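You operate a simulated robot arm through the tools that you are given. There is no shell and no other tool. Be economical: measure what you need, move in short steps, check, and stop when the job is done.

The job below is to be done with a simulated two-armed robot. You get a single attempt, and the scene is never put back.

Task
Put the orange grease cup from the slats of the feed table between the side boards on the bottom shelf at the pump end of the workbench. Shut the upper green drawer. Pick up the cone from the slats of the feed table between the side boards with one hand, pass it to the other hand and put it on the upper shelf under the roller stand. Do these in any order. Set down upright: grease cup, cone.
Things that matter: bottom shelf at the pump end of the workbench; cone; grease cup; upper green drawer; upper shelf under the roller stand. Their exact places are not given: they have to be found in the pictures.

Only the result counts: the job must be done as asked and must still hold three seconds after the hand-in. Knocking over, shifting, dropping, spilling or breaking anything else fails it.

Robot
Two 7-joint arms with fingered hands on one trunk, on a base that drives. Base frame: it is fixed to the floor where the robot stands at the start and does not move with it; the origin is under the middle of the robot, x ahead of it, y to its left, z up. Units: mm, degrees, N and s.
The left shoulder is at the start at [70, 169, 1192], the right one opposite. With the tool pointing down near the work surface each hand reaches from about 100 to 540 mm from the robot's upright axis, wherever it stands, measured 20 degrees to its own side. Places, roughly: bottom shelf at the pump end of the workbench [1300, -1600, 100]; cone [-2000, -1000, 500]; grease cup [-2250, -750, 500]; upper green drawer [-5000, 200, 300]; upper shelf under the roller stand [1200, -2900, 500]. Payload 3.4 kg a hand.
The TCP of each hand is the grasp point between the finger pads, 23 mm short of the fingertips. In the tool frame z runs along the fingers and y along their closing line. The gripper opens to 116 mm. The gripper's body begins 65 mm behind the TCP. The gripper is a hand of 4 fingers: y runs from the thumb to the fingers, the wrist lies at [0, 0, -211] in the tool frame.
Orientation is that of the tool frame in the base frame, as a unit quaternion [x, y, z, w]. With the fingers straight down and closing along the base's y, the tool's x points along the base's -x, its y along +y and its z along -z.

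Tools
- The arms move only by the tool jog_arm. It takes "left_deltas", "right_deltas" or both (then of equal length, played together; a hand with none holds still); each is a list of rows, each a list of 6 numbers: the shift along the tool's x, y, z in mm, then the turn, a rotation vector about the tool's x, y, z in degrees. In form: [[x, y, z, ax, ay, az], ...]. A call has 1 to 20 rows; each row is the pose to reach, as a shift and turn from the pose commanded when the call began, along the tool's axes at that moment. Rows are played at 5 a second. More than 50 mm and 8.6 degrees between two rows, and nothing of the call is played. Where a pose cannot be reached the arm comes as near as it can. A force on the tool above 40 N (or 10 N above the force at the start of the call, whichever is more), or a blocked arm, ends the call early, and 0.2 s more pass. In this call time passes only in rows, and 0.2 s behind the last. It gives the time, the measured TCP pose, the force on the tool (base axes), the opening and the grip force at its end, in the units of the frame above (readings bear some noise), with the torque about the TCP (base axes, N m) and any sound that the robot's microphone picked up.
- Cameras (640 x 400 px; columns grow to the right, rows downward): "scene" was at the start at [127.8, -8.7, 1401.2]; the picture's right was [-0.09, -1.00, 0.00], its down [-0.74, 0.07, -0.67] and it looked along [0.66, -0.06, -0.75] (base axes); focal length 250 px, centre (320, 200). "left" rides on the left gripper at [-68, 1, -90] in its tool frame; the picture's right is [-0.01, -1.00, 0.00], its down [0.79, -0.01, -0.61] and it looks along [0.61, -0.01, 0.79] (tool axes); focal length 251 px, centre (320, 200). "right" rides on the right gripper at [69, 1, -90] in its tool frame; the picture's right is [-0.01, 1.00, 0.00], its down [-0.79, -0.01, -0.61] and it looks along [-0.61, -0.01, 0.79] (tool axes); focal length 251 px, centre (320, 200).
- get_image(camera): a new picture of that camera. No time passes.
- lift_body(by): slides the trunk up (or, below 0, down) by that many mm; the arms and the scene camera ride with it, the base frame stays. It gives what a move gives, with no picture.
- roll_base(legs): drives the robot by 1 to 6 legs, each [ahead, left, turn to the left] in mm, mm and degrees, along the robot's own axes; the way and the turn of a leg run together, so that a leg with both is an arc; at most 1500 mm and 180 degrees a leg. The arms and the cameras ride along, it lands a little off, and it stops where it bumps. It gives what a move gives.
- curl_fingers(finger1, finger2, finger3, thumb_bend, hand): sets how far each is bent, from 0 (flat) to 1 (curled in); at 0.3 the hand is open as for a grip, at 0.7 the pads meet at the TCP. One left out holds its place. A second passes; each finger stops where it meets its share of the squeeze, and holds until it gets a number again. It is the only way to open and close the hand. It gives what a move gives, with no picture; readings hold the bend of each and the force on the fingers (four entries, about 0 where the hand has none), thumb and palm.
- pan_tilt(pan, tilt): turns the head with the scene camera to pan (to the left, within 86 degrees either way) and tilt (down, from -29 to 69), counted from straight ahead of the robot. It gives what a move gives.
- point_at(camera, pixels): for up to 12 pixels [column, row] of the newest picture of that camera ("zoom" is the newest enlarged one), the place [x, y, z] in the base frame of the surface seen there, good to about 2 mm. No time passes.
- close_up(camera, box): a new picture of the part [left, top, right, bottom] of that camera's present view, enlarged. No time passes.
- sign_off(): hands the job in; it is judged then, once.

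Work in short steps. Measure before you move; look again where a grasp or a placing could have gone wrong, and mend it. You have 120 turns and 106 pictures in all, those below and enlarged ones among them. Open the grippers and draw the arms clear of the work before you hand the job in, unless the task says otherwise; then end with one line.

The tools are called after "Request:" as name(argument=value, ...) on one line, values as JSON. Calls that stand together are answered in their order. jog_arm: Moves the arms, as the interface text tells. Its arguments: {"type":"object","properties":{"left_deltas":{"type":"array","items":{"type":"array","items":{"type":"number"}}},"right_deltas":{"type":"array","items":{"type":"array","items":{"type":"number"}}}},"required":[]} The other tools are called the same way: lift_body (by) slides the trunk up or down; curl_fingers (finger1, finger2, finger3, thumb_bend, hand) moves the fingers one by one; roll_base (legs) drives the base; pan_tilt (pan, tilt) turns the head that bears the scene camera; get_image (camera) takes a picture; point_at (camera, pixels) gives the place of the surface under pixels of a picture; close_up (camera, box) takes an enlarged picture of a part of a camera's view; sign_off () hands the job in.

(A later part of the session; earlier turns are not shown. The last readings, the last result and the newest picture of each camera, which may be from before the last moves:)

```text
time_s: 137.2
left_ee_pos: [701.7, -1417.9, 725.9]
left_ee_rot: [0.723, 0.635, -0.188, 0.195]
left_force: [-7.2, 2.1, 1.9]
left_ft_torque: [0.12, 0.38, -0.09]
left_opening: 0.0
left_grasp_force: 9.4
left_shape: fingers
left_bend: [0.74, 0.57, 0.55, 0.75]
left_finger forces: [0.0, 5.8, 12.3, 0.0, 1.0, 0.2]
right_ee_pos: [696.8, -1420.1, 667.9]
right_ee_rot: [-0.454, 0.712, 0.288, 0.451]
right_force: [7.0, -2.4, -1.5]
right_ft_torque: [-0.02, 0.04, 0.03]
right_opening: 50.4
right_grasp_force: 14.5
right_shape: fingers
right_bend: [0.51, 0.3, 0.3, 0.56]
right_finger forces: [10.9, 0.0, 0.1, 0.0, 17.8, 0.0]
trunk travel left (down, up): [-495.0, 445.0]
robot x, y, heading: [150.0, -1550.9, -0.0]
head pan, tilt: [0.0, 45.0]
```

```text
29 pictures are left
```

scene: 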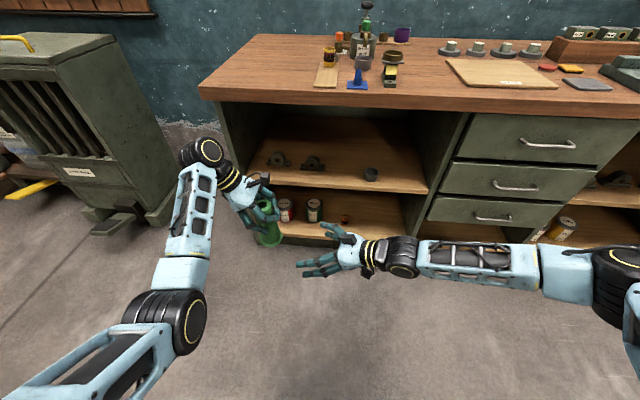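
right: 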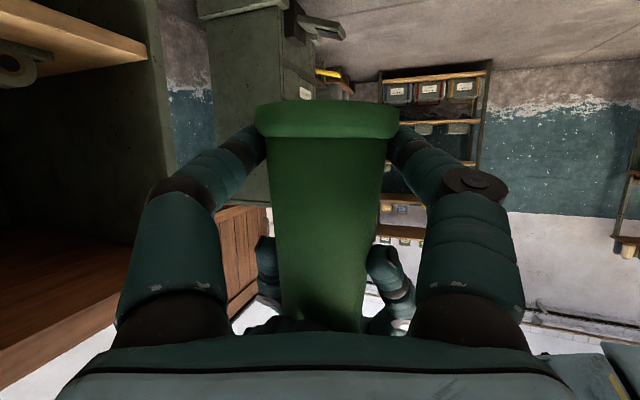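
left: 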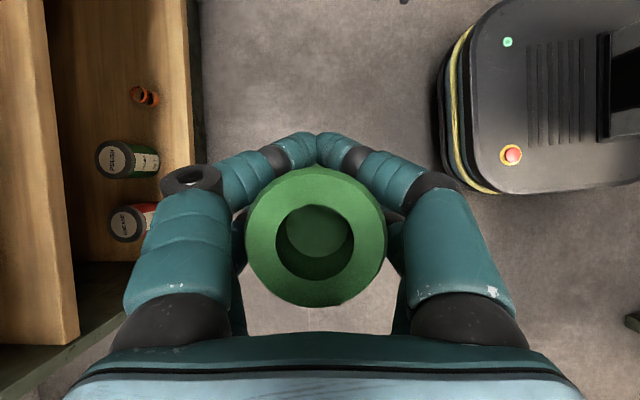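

The right pair holds with 14 N. I open the left hand, then close the right upper pair.

Request:
curl_fingers(hand="left", finger1=0.3, finger2=0.3, finger3=0.3, thumb_bend=0.3)

Request:
curl_fingers(hand="right", finger2=0.72, finger3=0.72)

Request:
close_up(camera="scene", box=[200, 150, 360, 270])

Request:
get_image(camera="right")

```text
time_s: 138.2
left_ee_pos: [702.5, -1419.4, 726.0]
left_ee_rot: [0.723, 0.635, -0.187, 0.197]
left_force: [24.4, -1.7, 3.3]
left_ft_torque: [-0.11, -0.31, 0.57]
left_opening: 92.6
left_grasp_force: 0.1
left_shape: fingers
left_bend: [0.3, 0.3, 0.38, 0.46]
left_finger forces: [0.0, 0.1, 0.0, 0.0, 0.0, 0.0]
right_ee_pos: [696.5, -1421.0, 668.3]
right_ee_rot: [-0.454, 0.712, 0.288, 0.451]
right_force: [-24.2, 1.1, -2.8]
right_ft_torque: [0.01, -1.14, -0.5]
right_opening: 50.4
right_grasp_force: 13.5
right_shape: fingers
right_bend: [0.47, 0.27, 0.3, 0.61]
right_finger forces: [13.8, 0.0, 0.0, 0.0, 13.8, 0.0]
trunk travel left (down, up): [-495.0, 445.0]
robot x, y, heading: [149.4, -1550.8, -0.2]
head pan, tilt: [0.0, 45.0]
```

```text
time_s: 139.2
left_ee_pos: [702.4, -1419.9, 725.5]
left_ee_rot: [0.723, 0.635, -0.187, 0.197]
left_force: [26.5, -10.6, 13.4]
left_ft_torque: [-0.3, 0.15, 0.98]
left_opening: 91.8
left_grasp_force: 0.0
left_shape: fingers
left_bend: [0.3, 0.3, 0.47, 0.46]
left_finger forces: [0.1, 0.0, 0.0, 0.0, 0.0, 0.0]
right_ee_pos: [696.7, -1421.2, 666.7]
right_ee_rot: [-0.453, 0.712, 0.288, 0.452]
right_force: [-26.7, 10.9, -14.7]
right_ft_torque: [-0.33, -1.7, -0.88]
right_opening: 50.3
right_grasp_force: 16.8
right_shape: fingers
right_bend: [0.46, 0.65, 0.66, 0.62]
right_finger forces: [13.8, 0.1, 5.9, 0.1, 12.7, 0.1]
trunk travel left (down, up): [-495.0, 445.0]
robot x, y, heading: [149.5, -1551.4, -0.2]
head pan, tilt: [0.0, 45.0]
```

```text
3.33 times, centred on (280, 210) of scene
```

zoom: 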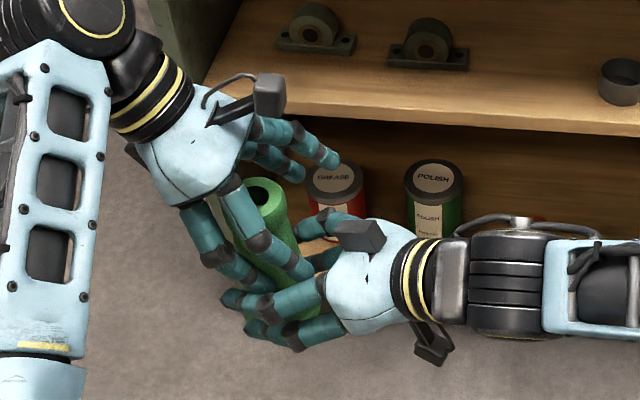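

```text
27 pictures are left
```

right: 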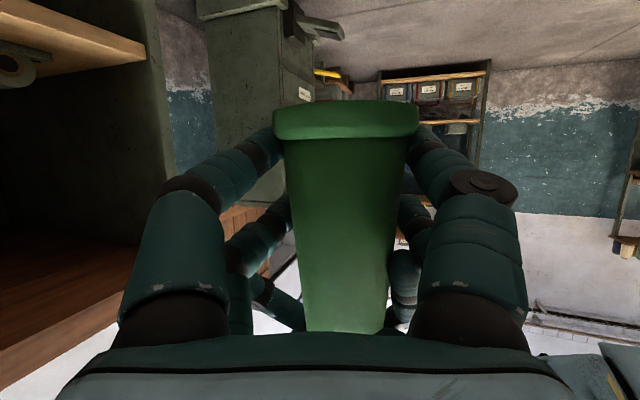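

The left thumb-side fingers press on the right fingers. I curl them slightly to relieve, then draw the left hand up and back along its axis.

Request:
curl_fingers(hand="left", finger1=0.2, finger2=0.2, finger3=0.5, thumb_bend=0.5)

Request:
jog_arm(left_deltas=[[0, 0, -10, 0, 0, 0], [0, 0, -25, 0, 0, 0], [0, 0, -50, 0, 0, 0], [0, 0, -80, 0, 0, 0]])

Request:
close_up(camera="scene", box=[200, 130, 360, 250])

```text
time_s: 140.2
left_ee_pos: [701.9, -1419.4, 726.0]
left_ee_rot: [0.723, 0.635, -0.189, 0.196]
left_force: [-2.4, -10.2, 17.7]
left_ft_torque: [-0.12, 0.74, 0.39]
left_opening: 96.3
left_grasp_force: 16.0
left_shape: fingers
left_bend: [0.2, 0.2, 0.52, 0.5]
left_finger forces: [0.0, 0.0, 32.3, 0.0, 0.0, 0.0]
right_ee_pos: [697.6, -1421.7, 667.4]
right_ee_rot: [-0.454, 0.712, 0.289, 0.451]
right_force: [3.0, 8.6, -18.7]
right_ft_torque: [-0.46, -0.53, -0.36]
right_opening: 50.1
right_grasp_force: 18.5
right_shape: fingers
right_bend: [0.47, 0.65, 0.64, 0.6]
right_finger forces: [11.3, 0.3, 8.5, 0.0, 16.8, 0.0]
trunk travel left (down, up): [-495.0, 445.0]
robot x, y, heading: [150.7, -1546.0, 0.0]
head pan, tilt: [0.0, 45.0]
```

```text
time_s: 141.2
left_ee_pos: [703.6, -1376.8, 793.9]
left_ee_rot: [0.723, 0.635, -0.189, 0.195]
left_force: [-0.2, -0.3, 0.4]
left_ft_torque: [0.03, 0.03, -0.01]
left_opening: 97.0
left_grasp_force: 0.0
left_shape: fingers
left_bend: [0.2, 0.2, 0.5, 0.5]
left_finger forces: [0.0, 0.0, 0.1, 0.0, 0.0, 0.1]
right_ee_pos: [696.9, -1421.2, 667.3]
right_ee_rot: [-0.453, 0.712, 0.288, 0.453]
right_force: [0.1, -0.3, -0.7]
right_ft_torque: [-0.01, 0.0, 0.02]
right_opening: 49.9
right_grasp_force: 21.4
right_shape: fingers
right_bend: [0.47, 0.66, 0.66, 0.61]
right_finger forces: [13.1, 7.5, 6.1, 0.1, 15.6, 0.0]
trunk travel left (down, up): [-495.0, 445.0]
robot x, y, heading: [150.5, -1547.9, -0.1]
head pan, tilt: [0.0, 45.0]
```

```text
3.33 times, centred on (280, 190) of scene
```

zoom: 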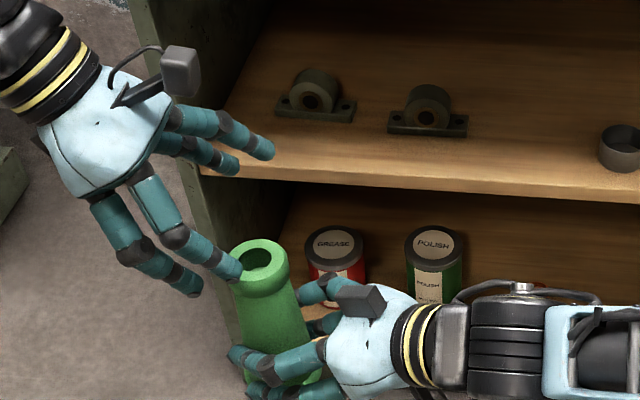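

Handover done: right hand holds with all four fingers. I withdraw the left hand further and measure the cone's tilt.

Request:
jog_arm(left_deltas=[[0, 0, -30, 0, 0, 0], [0, 0, -70, 0, 0, 0], [0, 0, -110, 0, 0, 0]])

Request:
curl_fingers(hand="left", finger1=0.3, finger2=0.3, finger3=0.3, thumb_bend=0.3)

Request:
close_up(camera="scene", box=[220, 180, 320, 260])

Request:
point_at(camera="zoom", pixels=[[155, 60], [220, 60], [187, 42], [187, 80], [200, 110], [240, 230], [190, 210], [165, 130], [250, 150]])

```text
time_s: 141.9
left_ee_pos: [705.0, -1317.9, 889.0]
left_ee_rot: [0.723, 0.636, -0.188, 0.195]
left_force: [-0.1, -0.5, 0.4]
left_ft_torque: [0.03, 0.02, 0.01]
left_opening: 97.0
left_grasp_force: 0.2
left_shape: fingers
left_bend: [0.2, 0.2, 0.5, 0.5]
left_finger forces: [0.0, 0.0, 0.1, 0.0, 0.0, 0.0]
right_ee_pos: [696.4, -1421.2, 667.4]
right_ee_rot: [-0.454, 0.712, 0.288, 0.452]
right_force: [0.3, -0.6, 0.2]
right_ft_torque: [-0.02, 0.04, -0.02]
right_opening: 49.9
right_grasp_force: 21.3
right_shape: fingers
right_bend: [0.47, 0.66, 0.66, 0.61]
right_finger forces: [13.2, 7.4, 6.2, 0.0, 15.5, 0.0]
trunk travel left (down, up): [-495.0, 445.0]
robot x, y, heading: [146.0, -1553.1, -0.0]
head pan, tilt: [0.0, 45.0]
```

```text
time_s: 142.9
left_ee_pos: [706.2, -1319.1, 888.6]
left_ee_rot: [0.723, 0.636, -0.188, 0.195]
left_force: [-0.2, 0.0, 0.4]
left_ft_torque: [-0.02, -0.01, 0.02]
left_opening: 117.3
left_grasp_force: 0.1
left_shape: fingers
left_bend: [0.3, 0.3, 0.3, 0.3]
left_finger forces: [0.0, 0.0, 0.0, 0.0, 0.0, 0.0]
right_ee_pos: [698.0, -1420.7, 667.8]
right_ee_rot: [-0.453, 0.712, 0.288, 0.452]
right_force: [0.2, -0.2, 0.4]
right_ft_torque: [0.01, 0.0, 0.01]
right_opening: 50.1
right_grasp_force: 21.1
right_shape: fingers
right_bend: [0.47, 0.66, 0.66, 0.61]
right_finger forces: [13.3, 7.5, 6.2, 0.1, 15.6, 0.1]
trunk travel left (down, up): [-495.0, 445.0]
robot x, y, heading: [151.2, -1549.3, -0.2]
head pan, tilt: [0.0, 45.0]
```

```text
5.00 times, centred on (270, 220) of scene
```

zoom: 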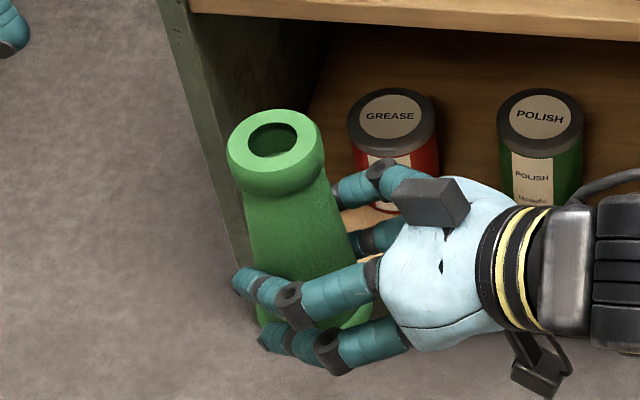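

```text
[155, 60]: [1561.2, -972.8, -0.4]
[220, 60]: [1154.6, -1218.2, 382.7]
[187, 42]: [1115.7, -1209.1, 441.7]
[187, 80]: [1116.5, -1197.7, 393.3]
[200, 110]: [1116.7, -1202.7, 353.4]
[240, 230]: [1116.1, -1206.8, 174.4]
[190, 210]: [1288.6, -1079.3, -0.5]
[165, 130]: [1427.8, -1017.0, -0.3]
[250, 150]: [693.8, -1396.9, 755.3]
```

I measure the rim and lower body of the cone in this zoom.

Request:
point_at(camera="zoom", pixels=[[233, 150], [318, 140], [270, 115], [283, 170], [330, 210], [265, 310], [345, 320], [290, 260]])

```text
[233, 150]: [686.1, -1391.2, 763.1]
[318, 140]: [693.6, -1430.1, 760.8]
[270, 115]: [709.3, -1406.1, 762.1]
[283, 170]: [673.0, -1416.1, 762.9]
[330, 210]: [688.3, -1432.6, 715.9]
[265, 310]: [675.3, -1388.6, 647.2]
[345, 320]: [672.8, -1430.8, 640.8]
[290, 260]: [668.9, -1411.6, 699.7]
```

The cone is upright within ~4° in the right hand, base 43 mm below the TCP. I retract the left hand back and outward while turning the right hand to yaw 15° in front.

Request:
jog_arm(left_deltas=[[14.7, -30.9, -10.4, 0, 0, 0], [29.4, -61.7, -20.9, 0, 0, 0], [44.1, -92.6, -31.3, 0, 0, 0], [58.9, -123.4, -41.7, 0, 0, 0], [73.6, -154.3, -52.1, 0, 0, 0], [88.3, -185.1, -62.6, 0, 0, 0], [103, -216, -73, 0, 0, 0]], right_deltas=[[11.4, -19.1, -24.6, 6.47, 0, 3.0], [22.9, -38.3, -49.1, 12.9, 0, 6.0], [34.3, -57.4, -73.7, 19.4, 0, 9.0], [45.7, -76.6, -98.3, 25.9, 0, 12.1], [57.1, -95.7, -122.9, 32.4, 0, 15.1], [68.6, -114.9, -147.4, 38.8, 0, 18.1], [80, -134, -172, 45.3, 0, 21.1]])

Request:
pan_tilt(pan=-40, tilt=35)

Request:
get_image(camera="scene")

```text
time_s: 144.6
left_ee_pos: [504.9, -1168.5, 884.5]
left_ee_rot: [0.723, 0.635, -0.187, 0.196]
left_force: [-0.5, -0.2, 0.3]
left_ft_torque: [0.04, 0.04, 0.03]
left_opening: 117.4
left_grasp_force: 0.1
left_shape: fingers
left_bend: [0.3, 0.3, 0.3, 0.3]
left_finger forces: [0.1, 0.1, 0.0, 0.0, 0.1, 0.0]
right_ee_pos: [738.4, -1650.5, 667.1]
right_ee_rot: [-0.111, 0.837, 0.069, 0.532]
right_force: [0.0, 0.1, -0.6]
right_ft_torque: [0.01, 0.01, 0.03]
right_opening: 49.7
right_grasp_force: 20.4
right_shape: fingers
right_bend: [0.47, 0.66, 0.66, 0.61]
right_finger forces: [12.7, 7.2, 5.8, 0.0, 14.0, 0.0]
trunk travel left (down, up): [-495.0, 445.0]
robot x, y, heading: [150.7, -1549.4, -0.3]
head pan, tilt: [0.0, 45.0]
```

```text
time_s: 145.6
left_ee_pos: [505.5, -1169.5, 883.8]
left_ee_rot: [0.722, 0.635, -0.189, 0.196]
left_force: [0.4, 0.5, 0.2]
left_ft_torque: [-0.02, 0.01, -0.01]
left_opening: 117.4
left_grasp_force: 0.1
left_shape: fingers
left_bend: [0.3, 0.3, 0.3, 0.3]
left_finger forces: [0.1, 0.0, 0.0, 0.1, 0.0, 0.0]
right_ee_pos: [739.5, -1650.0, 666.5]
right_ee_rot: [-0.111, 0.836, 0.07, 0.532]
right_force: [-0.4, -0.6, -0.4]
right_ft_torque: [0.01, 0.0, 0.01]
right_opening: 49.8
right_grasp_force: 19.5
right_shape: fingers
right_bend: [0.47, 0.66, 0.66, 0.61]
right_finger forces: [12.6, 7.1, 5.9, 0.0, 13.9, 0.0]
trunk travel left (down, up): [-495.0, 445.0]
robot x, y, heading: [147.1, -1547.4, -0.3]
head pan, tilt: [-40.0, 35.0]
```

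```text
24 pictures are left
```

scene: 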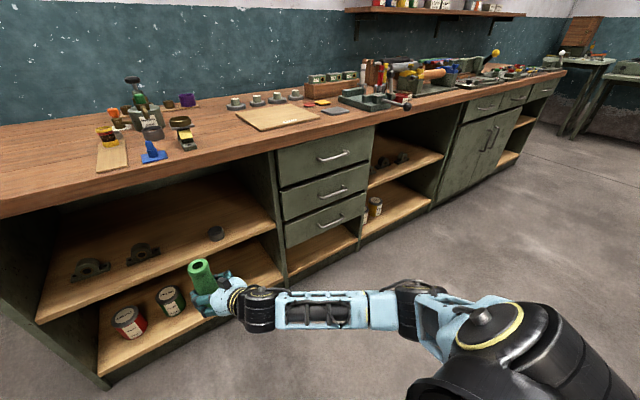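

I measure the second bay's upper shelf (px 405,170) and dividers.

Request:
point_at(camera="scene", pixels=[[374, 186], [441, 157], [410, 170], [380, 160], [402, 157], [372, 140], [448, 150], [383, 132], [457, 110], [405, 168], [420, 158]])

Request:
close_up(camera="scene", box=[320, 40, 520, 220])

```text
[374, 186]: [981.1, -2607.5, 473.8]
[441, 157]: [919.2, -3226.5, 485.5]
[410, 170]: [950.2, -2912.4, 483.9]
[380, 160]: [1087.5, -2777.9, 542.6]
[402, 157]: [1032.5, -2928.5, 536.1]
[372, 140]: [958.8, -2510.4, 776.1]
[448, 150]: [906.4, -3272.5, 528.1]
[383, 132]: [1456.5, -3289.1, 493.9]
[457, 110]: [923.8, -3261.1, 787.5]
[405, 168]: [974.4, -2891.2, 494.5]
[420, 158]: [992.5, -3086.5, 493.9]
```

```text
2.22 times, centred on (420, 130) of scene
```

zoom: 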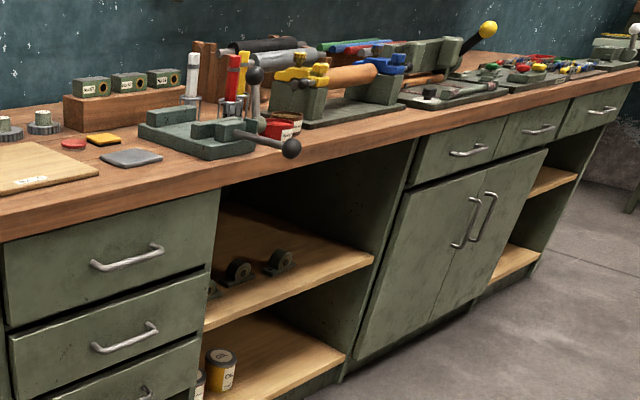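

Roller stand (yellow/blue clamps with roller) is above the second bay; shelf z 494, front edge x≈935 at y≈-3080, where the shelf is empty. I drive there, stopping short.

Request:
roll_base(legs=[[70, -1362, 0], [0, 0, -5.7]])

Request:
lift_body(by=-95)

Request:
pan_tilt(pan=-10, tilt=35)

Request:
get_image(camera="scene")

```text
time_s: 152.9
left_ee_pos: [609.5, -2550.5, 883.6]
left_ee_rot: [0.751, 0.602, -0.197, 0.186]
left_force: [0.7, 0.5, 0.2]
left_ft_torque: [0.0, 0.01, 0.02]
left_opening: 117.1
left_grasp_force: 0.0
left_shape: fingers
left_bend: [0.3, 0.3, 0.3, 0.3]
left_finger forces: [0.1, 0.1, 0.1, 0.0, 0.1, 0.0]
right_ee_pos: [798.1, -3051.6, 667.3]
right_ee_rot: [-0.073, 0.841, 0.046, 0.535]
right_force: [0.0, 0.1, -0.6]
right_ft_torque: [-0.01, -0.01, -0.03]
right_opening: 50.1
right_grasp_force: 19.4
right_shape: fingers
right_bend: [0.47, 0.66, 0.66, 0.61]
right_finger forces: [12.7, 7.2, 5.8, 0.0, 14.0, 0.1]
trunk travel left (down, up): [-495.0, 445.0]
robot x, y, heading: [218.2, -2895.7, -5.4]
head pan, tilt: [-40.0, 35.0]
```

```text
time_s: 154.2
left_ee_pos: [608.1, -2550.2, 788.1]
left_ee_rot: [0.751, 0.602, -0.198, 0.187]
left_force: [-0.5, -0.2, -0.3]
left_ft_torque: [0.02, -0.01, -0.01]
left_opening: 117.2
left_grasp_force: 0.1
left_shape: fingers
left_bend: [0.3, 0.3, 0.3, 0.3]
left_finger forces: [0.0, 0.0, 0.0, 0.0, 0.1, 0.0]
right_ee_pos: [797.7, -3051.1, 571.7]
right_ee_rot: [-0.073, 0.841, 0.046, 0.534]
right_force: [0.4, 0.6, -1.7]
right_ft_torque: [-0.01, 0.03, 0.02]
right_opening: 49.8
right_grasp_force: 19.5
right_shape: fingers
right_bend: [0.47, 0.66, 0.66, 0.61]
right_finger forces: [12.7, 7.2, 5.8, 0.0, 14.1, 0.0]
trunk travel left (down, up): [-400.0, 540.0]
robot x, y, heading: [221.6, -2891.5, -5.4]
head pan, tilt: [-40.0, 35.0]
```

```text
time_s: 155.1
left_ee_pos: [609.2, -2550.8, 788.7]
left_ee_rot: [0.751, 0.602, -0.197, 0.187]
left_force: [-0.2, -0.4, 0.7]
left_ft_torque: [-0.03, 0.04, 0.03]
left_opening: 117.4
left_grasp_force: 0.0
left_shape: fingers
left_bend: [0.3, 0.3, 0.3, 0.3]
left_finger forces: [0.0, 0.1, 0.1, 0.0, 0.0, 0.1]
right_ee_pos: [798.1, -3051.1, 571.0]
right_ee_rot: [-0.072, 0.84, 0.045, 0.535]
right_force: [-0.6, 0.9, -0.4]
right_ft_torque: [-0.03, 0.03, -0.02]
right_opening: 49.6
right_grasp_force: 19.9
right_shape: fingers
right_bend: [0.47, 0.66, 0.66, 0.61]
right_finger forces: [12.6, 7.2, 5.8, 0.1, 14.0, 0.0]
trunk travel left (down, up): [-400.0, 540.0]
robot x, y, heading: [219.4, -2897.9, -5.4]
head pan, tilt: [-10.0, 35.0]
```

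```text
22 pictures are left
```

scene: 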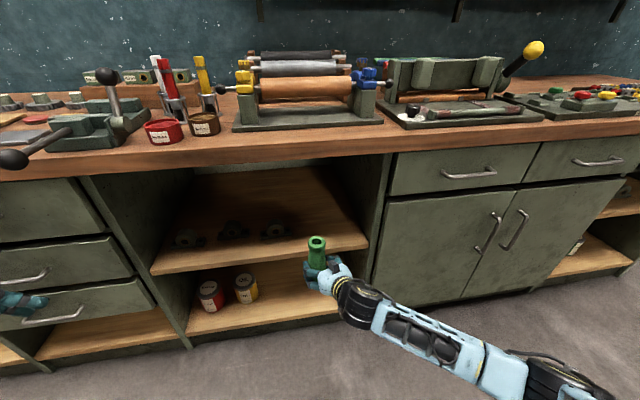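

The bay is right ahead. I measure the cone, shelf edge, blocks and the divider.

Request:
point_at(camera="scene", pixels=[[317, 237], [310, 243], [325, 243], [317, 249], [345, 245], [330, 215], [345, 222], [275, 232], [368, 240], [350, 200], [300, 225], [345, 160]])

```text
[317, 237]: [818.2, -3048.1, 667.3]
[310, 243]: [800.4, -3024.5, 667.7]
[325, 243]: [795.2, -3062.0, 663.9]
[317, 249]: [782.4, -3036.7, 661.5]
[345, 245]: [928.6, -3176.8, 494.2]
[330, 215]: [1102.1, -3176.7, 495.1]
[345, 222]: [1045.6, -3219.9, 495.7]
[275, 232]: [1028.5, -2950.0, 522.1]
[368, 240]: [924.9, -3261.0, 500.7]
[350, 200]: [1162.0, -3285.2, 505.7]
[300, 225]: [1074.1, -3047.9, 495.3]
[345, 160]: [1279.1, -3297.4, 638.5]
```

The cone base is at z≈528, 33 mm above the shelf. I roll in to place it at about (1000,-3090).

Request:
roll_base(legs=[[203, -28, 0]])

Request:
get_image(camera="scene")

Request:
get_image(camera="right")

```text
time_s: 156.8
left_ee_pos: [809.8, -2597.9, 788.6]
left_ee_rot: [0.752, 0.601, -0.198, 0.187]
left_force: [0.1, -0.3, -0.4]
left_ft_torque: [-0.02, 0.02, 0.01]
left_opening: 117.1
left_grasp_force: 0.1
left_shape: fingers
left_bend: [0.3, 0.3, 0.3, 0.3]
left_finger forces: [0.1, 0.0, 0.0, 0.0, 0.0, 0.0]
right_ee_pos: [998.5, -3098.5, 571.6]
right_ee_rot: [-0.072, 0.841, 0.045, 0.534]
right_force: [-0.3, 0.2, -0.8]
right_ft_torque: [0.03, -0.01, 0.01]
right_opening: 49.7
right_grasp_force: 19.5
right_shape: fingers
right_bend: [0.47, 0.66, 0.66, 0.61]
right_finger forces: [12.5, 7.2, 5.9, 0.0, 14.0, 0.0]
trunk travel left (down, up): [-400.0, 540.0]
robot x, y, heading: [420.2, -2942.9, -5.3]
head pan, tilt: [-10.0, 35.0]
```

```text
21 pictures are left
```

scene: 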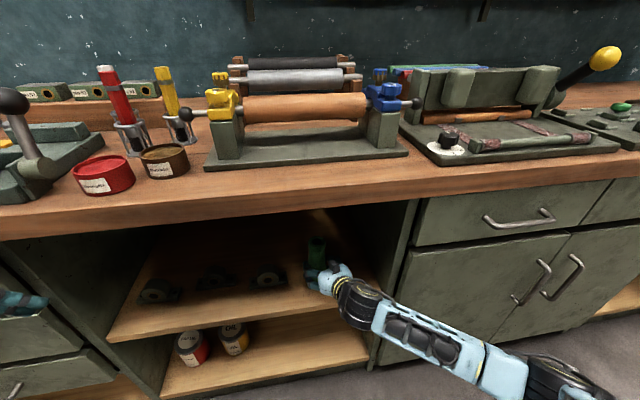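

```text
20 pictures are left
```

right: 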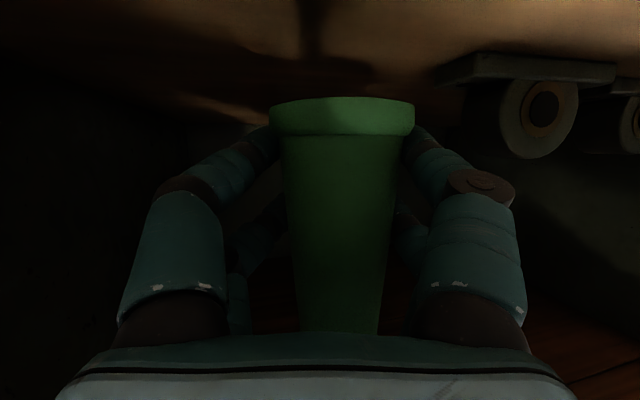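

Cone is over the shelf, blocks clear. I lower 22 mm, then creep.

Request:
jog_arm(right_deltas=[[9, 0, 4.2, 0, 0, 0], [20, 0, 9.3, 0, 0, 0]])

Request:
jog_arm(right_deltas=[[2.7, 0, 1.3, 0, 0, 0]])

Request:
jog_arm(right_deltas=[[2.7, 0, 1.3, 0, 0, 0]])

```text
time_s: 157.3
left_ee_pos: [808.8, -2599.1, 789.2]
left_ee_rot: [0.752, 0.601, -0.197, 0.187]
left_force: [-0.1, 0.2, -0.4]
left_ft_torque: [0.01, -0.01, 0.02]
left_opening: 117.3
left_grasp_force: 0.0
left_shape: fingers
left_bend: [0.3, 0.3, 0.3, 0.3]
left_finger forces: [0.0, 0.0, 0.1, 0.1, 0.0, 0.0]
right_ee_pos: [997.9, -3099.1, 549.9]
right_ee_rot: [-0.072, 0.841, 0.045, 0.535]
right_force: [0.5, -0.2, -0.9]
right_ft_torque: [0.01, 0.0, 0.01]
right_opening: 50.0
right_grasp_force: 19.8
right_shape: fingers
right_bend: [0.47, 0.66, 0.66, 0.61]
right_finger forces: [12.6, 7.1, 5.7, 0.0, 13.9, 0.0]
trunk travel left (down, up): [-400.0, 540.0]
robot x, y, heading: [419.2, -2942.8, -5.5]
head pan, tilt: [-10.0, 35.0]
```

```text
time_s: 157.8
left_ee_pos: [808.8, -2598.2, 789.7]
left_ee_rot: [0.751, 0.602, -0.197, 0.187]
left_force: [0.2, -0.2, 0.3]
left_ft_torque: [0.0, -0.02, -0.01]
left_opening: 117.7
left_grasp_force: 0.0
left_shape: fingers
left_bend: [0.3, 0.3, 0.3, 0.3]
left_finger forces: [0.1, 0.0, 0.0, 0.1, 0.0, 0.1]
right_ee_pos: [998.7, -3098.4, 546.5]
right_ee_rot: [-0.073, 0.841, 0.046, 0.535]
right_force: [0.4, -0.1, -0.1]
right_ft_torque: [-0.01, 0.01, -0.01]
right_opening: 49.9
right_grasp_force: 19.3
right_shape: fingers
right_bend: [0.47, 0.66, 0.66, 0.61]
right_finger forces: [12.6, 7.1, 5.7, 0.1, 13.9, 0.0]
trunk travel left (down, up): [-400.0, 540.0]
robot x, y, heading: [421.5, -2939.1, -5.3]
head pan, tilt: [-10.0, 35.0]
```

```text
time_s: 158.2
left_ee_pos: [809.1, -2597.7, 788.5]
left_ee_rot: [0.751, 0.601, -0.197, 0.187]
left_force: [-0.5, 0.2, 0.0]
left_ft_torque: [-0.02, 0.03, 0.02]
left_opening: 117.3
left_grasp_force: 0.0
left_shape: fingers
left_bend: [0.3, 0.3, 0.3, 0.3]
left_finger forces: [0.0, 0.1, 0.0, 0.1, 0.1, 0.0]
right_ee_pos: [997.3, -3097.6, 543.4]
right_ee_rot: [-0.073, 0.841, 0.045, 0.534]
right_force: [0.3, -0.1, 0.2]
right_ft_torque: [-0.02, 0.0, 0.02]
right_opening: 49.9
right_grasp_force: 19.4
right_shape: fingers
right_bend: [0.47, 0.66, 0.66, 0.61]
right_finger forces: [12.5, 7.1, 5.8, 0.1, 13.9, 0.0]
trunk travel left (down, up): [-400.0, 540.0]
robot x, y, heading: [418.0, -2946.9, -5.5]
head pan, tilt: [-10.0, 35.0]
```

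No contact yet at TCP z 543; I keep creeping down.

Request:
jog_arm(right_deltas=[[2.7, 0, 1.3, 0, 0, 0]])

Request:
jog_arm(right_deltas=[[1.8, 0, 0.8, 0, 0, 0]])

Request:
close_up(camera="scene", box=[260, 210, 400, 310])

```text
time_s: 158.6
left_ee_pos: [809.1, -2598.0, 788.6]
left_ee_rot: [0.751, 0.602, -0.197, 0.187]
left_force: [0.0, 0.4, 0.3]
left_ft_torque: [0.03, 0.04, -0.01]
left_opening: 117.3
left_grasp_force: 0.2
left_shape: fingers
left_bend: [0.3, 0.3, 0.3, 0.3]
left_finger forces: [0.0, 0.1, 0.0, 0.0, 0.1, 0.1]
right_ee_pos: [997.0, -3100.1, 539.6]
right_ee_rot: [-0.072, 0.841, 0.044, 0.535]
right_force: [0.4, 0.3, -0.3]
right_ft_torque: [0.01, -0.02, 0.01]
right_opening: 49.9
right_grasp_force: 19.4
right_shape: fingers
right_bend: [0.47, 0.66, 0.66, 0.61]
right_finger forces: [12.6, 7.1, 5.8, 0.0, 14.0, 0.0]
trunk travel left (down, up): [-400.0, 540.0]
robot x, y, heading: [418.4, -2943.0, -5.7]
head pan, tilt: [-10.0, 35.0]
```

```text
time_s: 158.9
left_ee_pos: [808.7, -2597.7, 789.3]
left_ee_rot: [0.752, 0.6, -0.198, 0.186]
left_force: [0.2, 0.5, 0.4]
left_ft_torque: [0.02, 0.01, 0.0]
left_opening: 117.4
left_grasp_force: 0.1
left_shape: fingers
left_bend: [0.3, 0.3, 0.3, 0.3]
left_finger forces: [0.0, 0.0, 0.0, 0.0, 0.0, 0.0]
right_ee_pos: [997.3, -3099.1, 538.9]
right_ee_rot: [-0.072, 0.841, 0.045, 0.534]
right_force: [0.3, -0.8, 0.2]
right_ft_torque: [0.0, -0.05, 0.02]
right_opening: 49.6
right_grasp_force: 19.6
right_shape: fingers
right_bend: [0.47, 0.66, 0.66, 0.61]
right_finger forces: [12.5, 7.1, 5.7, 0.0, 13.9, 0.0]
trunk travel left (down, up): [-400.0, 540.0]
robot x, y, heading: [422.4, -2942.0, -5.4]
head pan, tilt: [-10.0, 35.0]
```

```text
4.00 times, centred on (330, 260) of scene
```

zoom: 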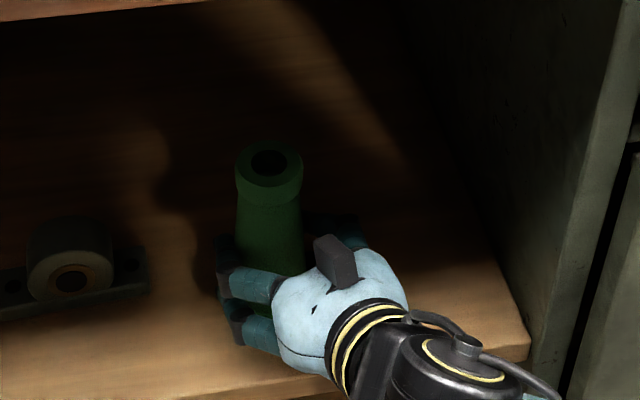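

Request:
point_at(camera="zoom", pixels=[[238, 165], [300, 165], [268, 146], [270, 185], [200, 330], [190, 260]])

Request:
jog_arm(right_deltas=[[1.8, 0, 0.8, 0, 0, 0]])

Request:
jog_arm(right_deltas=[[1.8, 0, 0.8, 0, 0, 0]])

```text
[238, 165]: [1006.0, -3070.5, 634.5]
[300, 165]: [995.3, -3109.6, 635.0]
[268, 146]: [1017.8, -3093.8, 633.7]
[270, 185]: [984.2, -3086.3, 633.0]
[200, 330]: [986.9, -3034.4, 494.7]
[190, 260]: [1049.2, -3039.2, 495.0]
```

```text
time_s: 159.3
left_ee_pos: [809.2, -2598.2, 789.1]
left_ee_rot: [0.751, 0.602, -0.198, 0.187]
left_force: [-0.1, 0.0, 0.0]
left_ft_torque: [-0.02, 0.01, 0.01]
left_opening: 117.3
left_grasp_force: 0.1
left_shape: fingers
left_bend: [0.3, 0.3, 0.3, 0.3]
left_finger forces: [0.0, 0.1, 0.0, 0.0, 0.0, 0.0]
right_ee_pos: [997.1, -3099.9, 537.5]
right_ee_rot: [-0.072, 0.841, 0.044, 0.535]
right_force: [-0.4, -0.1, 1.1]
right_ft_torque: [-0.02, 0.02, 0.0]
right_opening: 49.9
right_grasp_force: 19.7
right_shape: fingers
right_bend: [0.47, 0.66, 0.66, 0.61]
right_finger forces: [12.6, 7.1, 5.7, 0.1, 13.8, 0.1]
trunk travel left (down, up): [-400.0, 540.0]
robot x, y, heading: [411.2, -2944.3, -5.4]
head pan, tilt: [-10.0, 35.0]
```

```text
time_s: 159.8
left_ee_pos: [808.4, -2597.4, 789.4]
left_ee_rot: [0.751, 0.601, -0.197, 0.186]
left_force: [0.8, -0.4, 1.2]
left_ft_torque: [-0.02, 0.02, 0.0]
left_opening: 117.5
left_grasp_force: 0.1
left_shape: fingers
left_bend: [0.3, 0.3, 0.3, 0.3]
left_finger forces: [0.1, 0.0, 0.0, 0.0, 0.1, 0.0]
right_ee_pos: [997.2, -3098.1, 534.2]
right_ee_rot: [-0.072, 0.84, 0.045, 0.535]
right_force: [1.0, 0.8, 1.6]
right_ft_torque: [0.04, 0.0, -0.02]
right_opening: 50.2
right_grasp_force: 20.4
right_shape: fingers
right_bend: [0.47, 0.66, 0.66, 0.61]
right_finger forces: [12.6, 7.7, 6.3, 0.0, 14.1, 0.0]
trunk travel left (down, up): [-400.0, 540.0]
robot x, y, heading: [422.7, -2943.2, -5.5]
head pan, tilt: [-10.0, 35.0]
```

Contact has begun (cone upright, rim level). I open the hand gradually.

Request:
curl_fingers(hand="right", finger1=0.4, finger2=0.45, finger3=0.45, thumb_bend=0.45)

Request:
curl_fingers(hand="right", finger1=0.25, finger2=0.25, finger3=0.25, thumb_bend=0.25)

Request:
get_image(camera="right")

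Request:
close_up(camera="scene", box=[260, 210, 400, 310])

```text
time_s: 160.8
left_ee_pos: [808.3, -2597.3, 789.1]
left_ee_rot: [0.752, 0.601, -0.197, 0.185]
left_force: [-0.4, 0.7, -0.1]
left_ft_torque: [-0.01, -0.01, 0.0]
left_opening: 117.2
left_grasp_force: 0.0
left_shape: fingers
left_bend: [0.3, 0.3, 0.3, 0.3]
left_finger forces: [0.0, 0.0, 0.0, 0.1, 0.0, 0.1]
right_ee_pos: [996.3, -3098.4, 533.9]
right_ee_rot: [-0.072, 0.841, 0.045, 0.534]
right_force: [1.2, 0.6, 0.2]
right_ft_torque: [0.02, 0.01, 0.03]
right_opening: 79.7
right_grasp_force: 0.1
right_shape: fingers
right_bend: [0.4, 0.45, 0.45, 0.45]
right_finger forces: [0.1, 0.1, 0.1, 0.0, 0.0, 0.0]
trunk travel left (down, up): [-400.0, 540.0]
robot x, y, heading: [419.9, -2945.3, -5.5]
head pan, tilt: [-10.0, 35.0]
```

```text
time_s: 161.8
left_ee_pos: [809.9, -2597.8, 789.1]
left_ee_rot: [0.752, 0.601, -0.197, 0.186]
left_force: [0.3, -0.4, -0.7]
left_ft_torque: [0.01, 0.02, 0.03]
left_opening: 117.3
left_grasp_force: 0.0
left_shape: fingers
left_bend: [0.3, 0.3, 0.3, 0.3]
left_finger forces: [0.0, 0.0, 0.0, 0.1, 0.1, 0.1]
right_ee_pos: [997.1, -3099.1, 534.1]
right_ee_rot: [-0.072, 0.841, 0.045, 0.535]
right_force: [0.1, 0.6, 0.5]
right_ft_torque: [0.03, 0.0, 0.02]
right_opening: 125.7
right_grasp_force: 0.1
right_shape: fingers
right_bend: [0.25, 0.25, 0.25, 0.25]
right_finger forces: [0.1, 0.0, 0.0, 0.0, 0.0, 0.0]
trunk travel left (down, up): [-400.0, 540.0]
robot x, y, heading: [420.5, -2941.3, -5.4]
head pan, tilt: [-10.0, 35.0]
```

```text
18 pictures are left
```

right: 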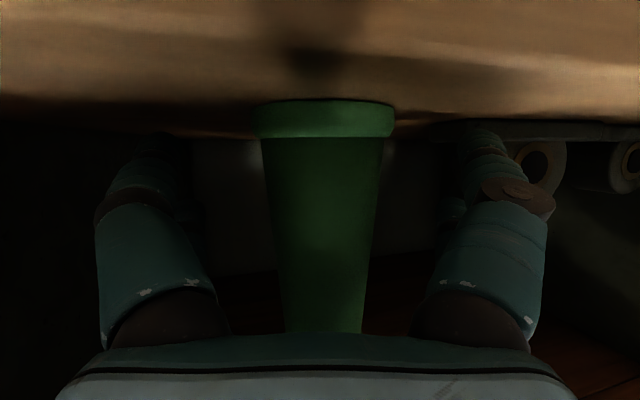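

```text
4.00 times, centred on (330, 260) of scene
```

zoom: 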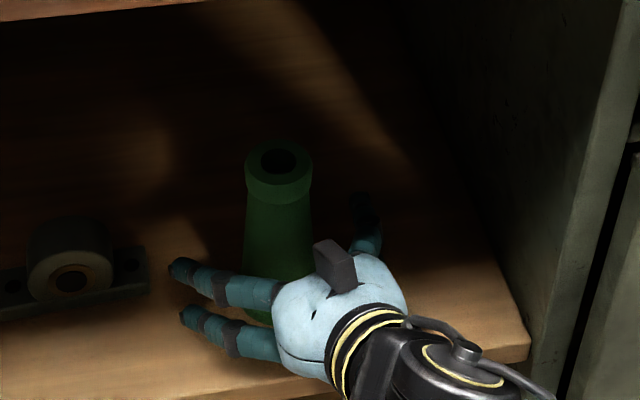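

The cone stands free and upright. I draw the right hand straight back 135 mm and then roll the base back.

Request:
jog_arm(right_deltas=[[19, 0, -41, 0, 0, 0], [38, 0, -82, 0, 0, 0], [57, 0, -122, 0, 0, 0]])

Request:
roll_base(legs=[[-250, 0, 0]])

Request:
lift_body(by=200)

Request:
get_image(camera="scene")

```text
time_s: 162.6
left_ee_pos: [807.5, -2598.9, 788.8]
left_ee_rot: [0.751, 0.602, -0.196, 0.187]
left_force: [-0.9, 0.0, 0.3]
left_ft_torque: [0.02, 0.02, 0.02]
left_opening: 117.4
left_grasp_force: 0.1
left_shape: fingers
left_bend: [0.3, 0.3, 0.3, 0.3]
left_finger forces: [0.0, 0.0, 0.1, 0.0, 0.1, 0.0]
right_ee_pos: [863.3, -3123.6, 533.0]
right_ee_rot: [-0.072, 0.84, 0.045, 0.535]
right_force: [1.0, -0.8, -1.4]
right_ft_torque: [0.03, 0.02, -0.02]
right_opening: 126.1
right_grasp_force: 0.1
right_shape: fingers
right_bend: [0.25, 0.25, 0.25, 0.25]
right_finger forces: [0.1, 0.0, 0.1, 0.1, 0.1, 0.1]
trunk travel left (down, up): [-400.0, 540.0]
robot x, y, heading: [420.1, -2943.2, -5.4]
head pan, tilt: [-10.0, 35.0]
```

```text
time_s: 164.4
left_ee_pos: [559.0, -2575.0, 789.6]
left_ee_rot: [0.752, 0.6, -0.197, 0.186]
left_force: [0.0, 0.0, 0.3]
left_ft_torque: [0.04, -0.02, 0.01]
left_opening: 117.3
left_grasp_force: 0.0
left_shape: fingers
left_bend: [0.3, 0.3, 0.3, 0.3]
left_finger forces: [0.0, 0.0, 0.0, 0.1, 0.0, 0.0]
right_ee_pos: [611.6, -3098.9, 533.7]
right_ee_rot: [-0.071, 0.841, 0.044, 0.535]
right_force: [-0.3, -0.6, 0.3]
right_ft_torque: [-0.02, 0.03, 0.02]
right_opening: 125.9
right_grasp_force: 0.1
right_shape: fingers
right_bend: [0.25, 0.25, 0.25, 0.25]
right_finger forces: [0.1, 0.1, 0.0, 0.1, 0.0, 0.0]
trunk travel left (down, up): [-400.0, 540.0]
robot x, y, heading: [167.9, -2917.7, -5.7]
head pan, tilt: [-10.0, 35.0]
```

```text
time_s: 166.6
left_ee_pos: [560.0, -2574.3, 989.7]
left_ee_rot: [0.752, 0.601, -0.197, 0.186]
left_force: [0.7, 0.2, -0.3]
left_ft_torque: [-0.01, 0.0, -0.02]
left_opening: 117.2
left_grasp_force: 0.1
left_shape: fingers
left_bend: [0.3, 0.3, 0.3, 0.3]
left_finger forces: [0.0, 0.1, 0.1, 0.0, 0.0, 0.0]
right_ee_pos: [611.3, -3099.6, 733.2]
right_ee_rot: [-0.072, 0.841, 0.045, 0.535]
right_force: [0.2, 0.1, 0.0]
right_ft_torque: [0.01, 0.03, 0.03]
right_opening: 126.0
right_grasp_force: 0.1
right_shape: fingers
right_bend: [0.25, 0.25, 0.25, 0.25]
right_finger forces: [0.1, 0.0, 0.0, 0.1, 0.0, 0.0]
trunk travel left (down, up): [-600.0, 340.0]
robot x, y, heading: [164.3, -2919.6, -5.5]
head pan, tilt: [-10.0, 35.0]
```

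```text
16 pictures are left
```

scene: 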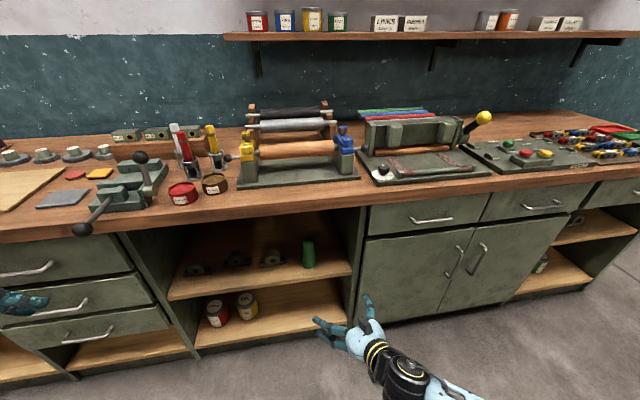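

The cone stands upright on the upper shelf (px 309,253) under the roller stand. Now I drive back to the aisle and toward the green drawer.

Request:
roll_base(legs=[[0, 0, 5.5], [0, 1500, 0], [0, 1500, 0], [0, 0, 180], [1500, 0, 0], [1500, 0, 0]])

Request:
pan_tilt(pan=0, tilt=20)

Request:
get_image(camera="scene")

```text
time_s: 203.0
left_ee_pos: [-3135.0, -638.2, 988.6]
left_ee_rot: [-0.671, 0.69, 0.205, 0.179]
left_force: [0.9, -0.7, -0.3]
left_ft_torque: [0.01, 0.0, -0.04]
left_opening: 117.2
left_grasp_force: 0.0
left_shape: fingers
left_bend: [0.3, 0.3, 0.3, 0.3]
left_finger forces: [0.0, 0.0, 0.0, 0.0, 0.1, 0.0]
right_ee_pos: [-3289.3, -132.7, 733.5]
right_ee_rot: [0.83, 0.154, -0.527, 0.097]
right_force: [0.4, 1.0, -0.1]
right_ft_torque: [-0.01, -0.02, -0.02]
right_opening: 126.1
right_grasp_force: 0.2
right_shape: fingers
right_bend: [0.25, 0.25, 0.25, 0.25]
right_finger forces: [0.0, 0.1, 0.0, 0.1, 0.1, 0.0]
trunk travel left (down, up): [-600.0, 340.0]
robot x, y, heading: [-2823.4, -222.6, -174.2]
head pan, tilt: [-10.0, 35.0]
```

```text
time_s: 203.8
left_ee_pos: [-3136.7, -638.3, 989.1]
left_ee_rot: [-0.671, 0.69, 0.205, 0.179]
left_force: [-0.6, -0.3, -0.7]
left_ft_torque: [0.05, 0.0, -0.01]
left_opening: 117.1
left_grasp_force: 0.0
left_shape: fingers
left_bend: [0.3, 0.3, 0.3, 0.3]
left_finger forces: [0.0, 0.0, 0.0, 0.1, 0.1, 0.1]
right_ee_pos: [-3289.9, -133.3, 734.0]
right_ee_rot: [0.83, 0.153, -0.528, 0.097]
right_force: [-0.1, 1.4, 0.2]
right_ft_torque: [0.02, -0.01, -0.05]
right_opening: 126.0
right_grasp_force: 0.0
right_shape: fingers
right_bend: [0.25, 0.25, 0.25, 0.25]
right_finger forces: [0.0, 0.1, 0.1, 0.0, 0.0, 0.0]
trunk travel left (down, up): [-600.0, 340.0]
robot x, y, heading: [-2814.9, -223.0, -174.5]
head pan, tilt: [0.0, 20.0]
```

```text
15 pictures are left
```

scene: 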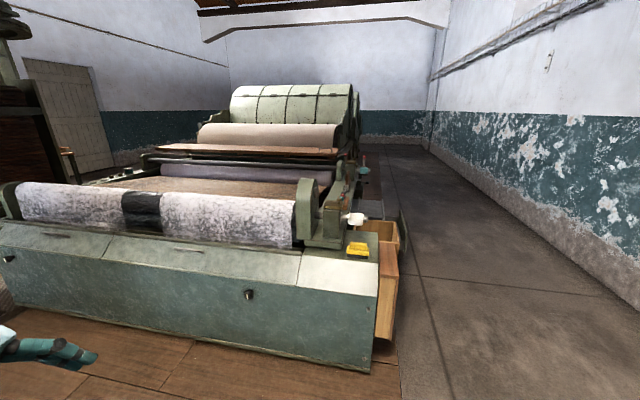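

The drawers stick out at the right side of the far machine (px 390,270). I go forward a bit and then strafe right, away from the machine.

Request:
roll_base(legs=[[0, 0, -5.5], [850, -320, 0], [0, -850, 0]])

Request:
pan_tilt(pan=25, tilt=35)

Request:
get_image(camera="scene")

```text
time_s: 211.1
left_ee_pos: [-4026.6, 86.1, 991.3]
left_ee_rot: [-0.635, 0.724, 0.193, 0.186]
left_force: [0.4, 0.2, -0.5]
left_ft_torque: [-0.09, -0.01, 0.02]
left_opening: 117.2
left_grasp_force: 0.0
left_shape: fingers
left_bend: [0.3, 0.3, 0.3, 0.3]
left_finger forces: [0.0, 0.0, 0.0, 0.0, 0.0, 0.1]
right_ee_pos: [-4129.3, 602.4, 733.8]
right_ee_rot: [0.837, 0.108, -0.532, 0.072]
right_force: [0.0, 0.9, 0.5]
right_ft_torque: [0.01, 0.0, 0.04]
right_opening: 126.0
right_grasp_force: 0.1
right_shape: fingers
right_bend: [0.25, 0.25, 0.25, 0.25]
right_finger forces: [0.0, 0.0, 0.1, 0.0, 0.0, 0.1]
trunk travel left (down, up): [-600.0, 340.0]
robot x, y, heading: [-3668.3, 461.4, 179.8]
head pan, tilt: [0.0, 20.0]
stopped in leg 3: the robot was blocked; the commanded pose is now the measured one
```

```text
time_s: 212.0
left_ee_pos: [-4026.6, 81.7, 989.4]
left_ee_rot: [-0.635, 0.723, 0.196, 0.188]
left_force: [0.2, -0.9, 0.0]
left_ft_torque: [-0.01, -0.02, 0.03]
left_opening: 117.2
left_grasp_force: 0.1
left_shape: fingers
left_bend: [0.3, 0.3, 0.3, 0.3]
left_finger forces: [0.0, 0.0, 0.1, 0.0, 0.1, 0.0]
right_ee_pos: [-4127.6, 598.8, 733.8]
right_ee_rot: [0.837, 0.109, -0.532, 0.069]
right_force: [-0.2, -0.3, -0.2]
right_ft_torque: [0.01, 0.0, 0.04]
right_opening: 126.4
right_grasp_force: 0.0
right_shape: fingers
right_bend: [0.25, 0.25, 0.25, 0.25]
right_finger forces: [0.1, 0.1, 0.0, 0.1, 0.0, 0.0]
trunk travel left (down, up): [-600.0, 340.0]
robot x, y, heading: [-3672.4, 461.3, 179.8]
head pan, tilt: [25.0, 35.0]
```

```text
14 pictures are left
```

scene: 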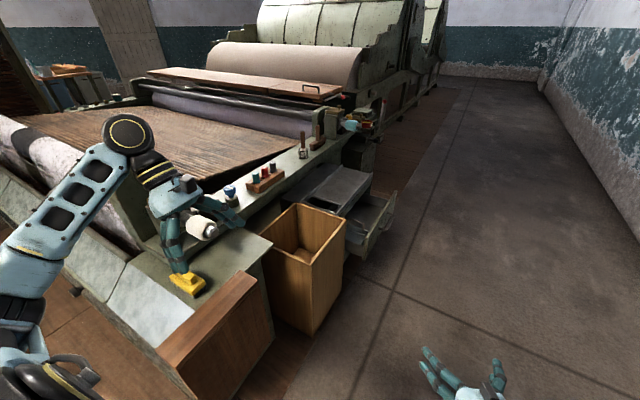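

Blocked at y≈461, likely by the green bin at the right rear. I look at the drawers enlarged and measure, then check the bin.

Request:
close_up(camera="scene", box=[250, 120, 430, 260])

Request:
point_at(camera="zoom", pixels=[[330, 205], [410, 205], [425, 330], [480, 290], [350, 240], [470, 250], [390, 430], [320, 340], [200, 330], [520, 270], [430, 370], [300, 150]])

Request:
pan_tilt(pan=-86, tilt=50)

Request:
get_image(camera="scene")

```text
2.86 times, centred on (340, 190) of scene
```

zoom: 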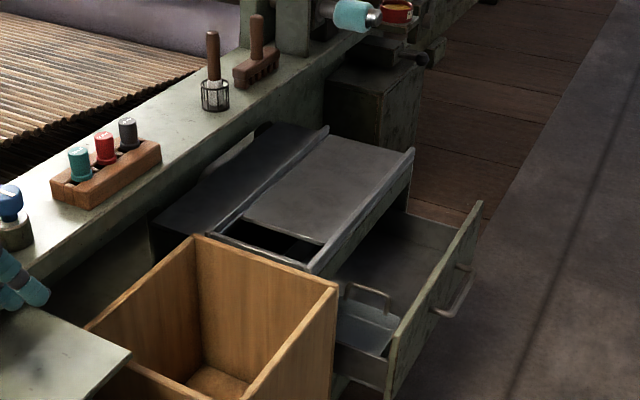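

```text
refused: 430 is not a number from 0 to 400
```

```text
time_s: 213.9
left_ee_pos: [-4026.8, 82.3, 989.5]
left_ee_rot: [-0.635, 0.723, 0.196, 0.189]
left_force: [0.1, 0.9, -0.2]
left_ft_torque: [0.0, 0.02, -0.03]
left_opening: 117.4
left_grasp_force: 0.0
left_shape: fingers
left_bend: [0.3, 0.3, 0.3, 0.3]
left_finger forces: [0.1, 0.0, 0.1, 0.0, 0.0, 0.0]
right_ee_pos: [-4128.1, 600.6, 733.8]
right_ee_rot: [0.837, 0.11, -0.532, 0.069]
right_force: [0.0, 0.2, -0.1]
right_ft_torque: [-0.04, -0.01, -0.02]
right_opening: 126.1
right_grasp_force: 0.1
right_shape: fingers
right_bend: [0.25, 0.25, 0.25, 0.25]
right_finger forces: [0.0, 0.0, 0.1, 0.0, 0.1, 0.1]
trunk travel left (down, up): [-600.0, 340.0]
robot x, y, heading: [-3670.8, 459.6, 179.5]
head pan, tilt: [-85.9, 50.0]
```

```text
12 pictures are left
```

scene: 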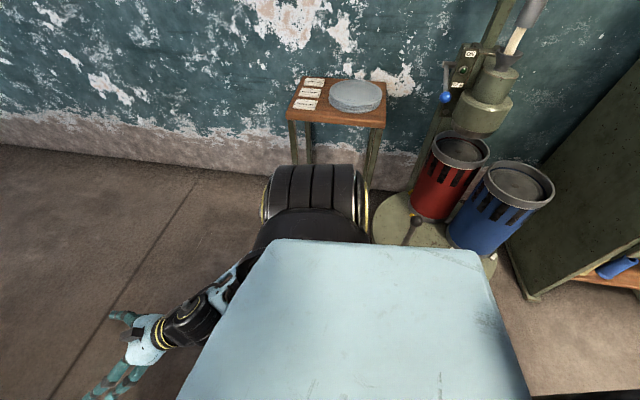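

I measure drawer points in the zoom and objects to the right.

Request:
point_at(camera="zoom", pixels=[[330, 205], [410, 165], [425, 330], [470, 215], [460, 290], [370, 300], [390, 385], [345, 285], [320, 340], [360, 245], [320, 270], [270, 225]])

Request:
point_at(camera="scene", pixels=[[380, 230], [340, 125], [300, 150], [450, 200], [490, 265], [410, 230], [330, 170], [130, 250]])

```text
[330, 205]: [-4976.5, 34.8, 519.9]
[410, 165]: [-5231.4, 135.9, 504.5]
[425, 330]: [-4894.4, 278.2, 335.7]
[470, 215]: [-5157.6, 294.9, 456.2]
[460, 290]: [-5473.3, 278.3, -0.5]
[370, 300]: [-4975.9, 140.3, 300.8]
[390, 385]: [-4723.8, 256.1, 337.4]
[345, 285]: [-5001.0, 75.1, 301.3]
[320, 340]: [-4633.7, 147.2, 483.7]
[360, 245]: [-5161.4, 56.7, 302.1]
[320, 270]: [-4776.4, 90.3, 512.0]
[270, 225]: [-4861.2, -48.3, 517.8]
```

```text
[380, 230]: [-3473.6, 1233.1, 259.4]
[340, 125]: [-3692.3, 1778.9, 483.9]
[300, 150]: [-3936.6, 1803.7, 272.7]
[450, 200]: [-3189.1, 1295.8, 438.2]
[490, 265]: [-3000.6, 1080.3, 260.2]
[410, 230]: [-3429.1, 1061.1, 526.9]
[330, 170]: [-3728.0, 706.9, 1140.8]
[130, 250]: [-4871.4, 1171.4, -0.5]
```

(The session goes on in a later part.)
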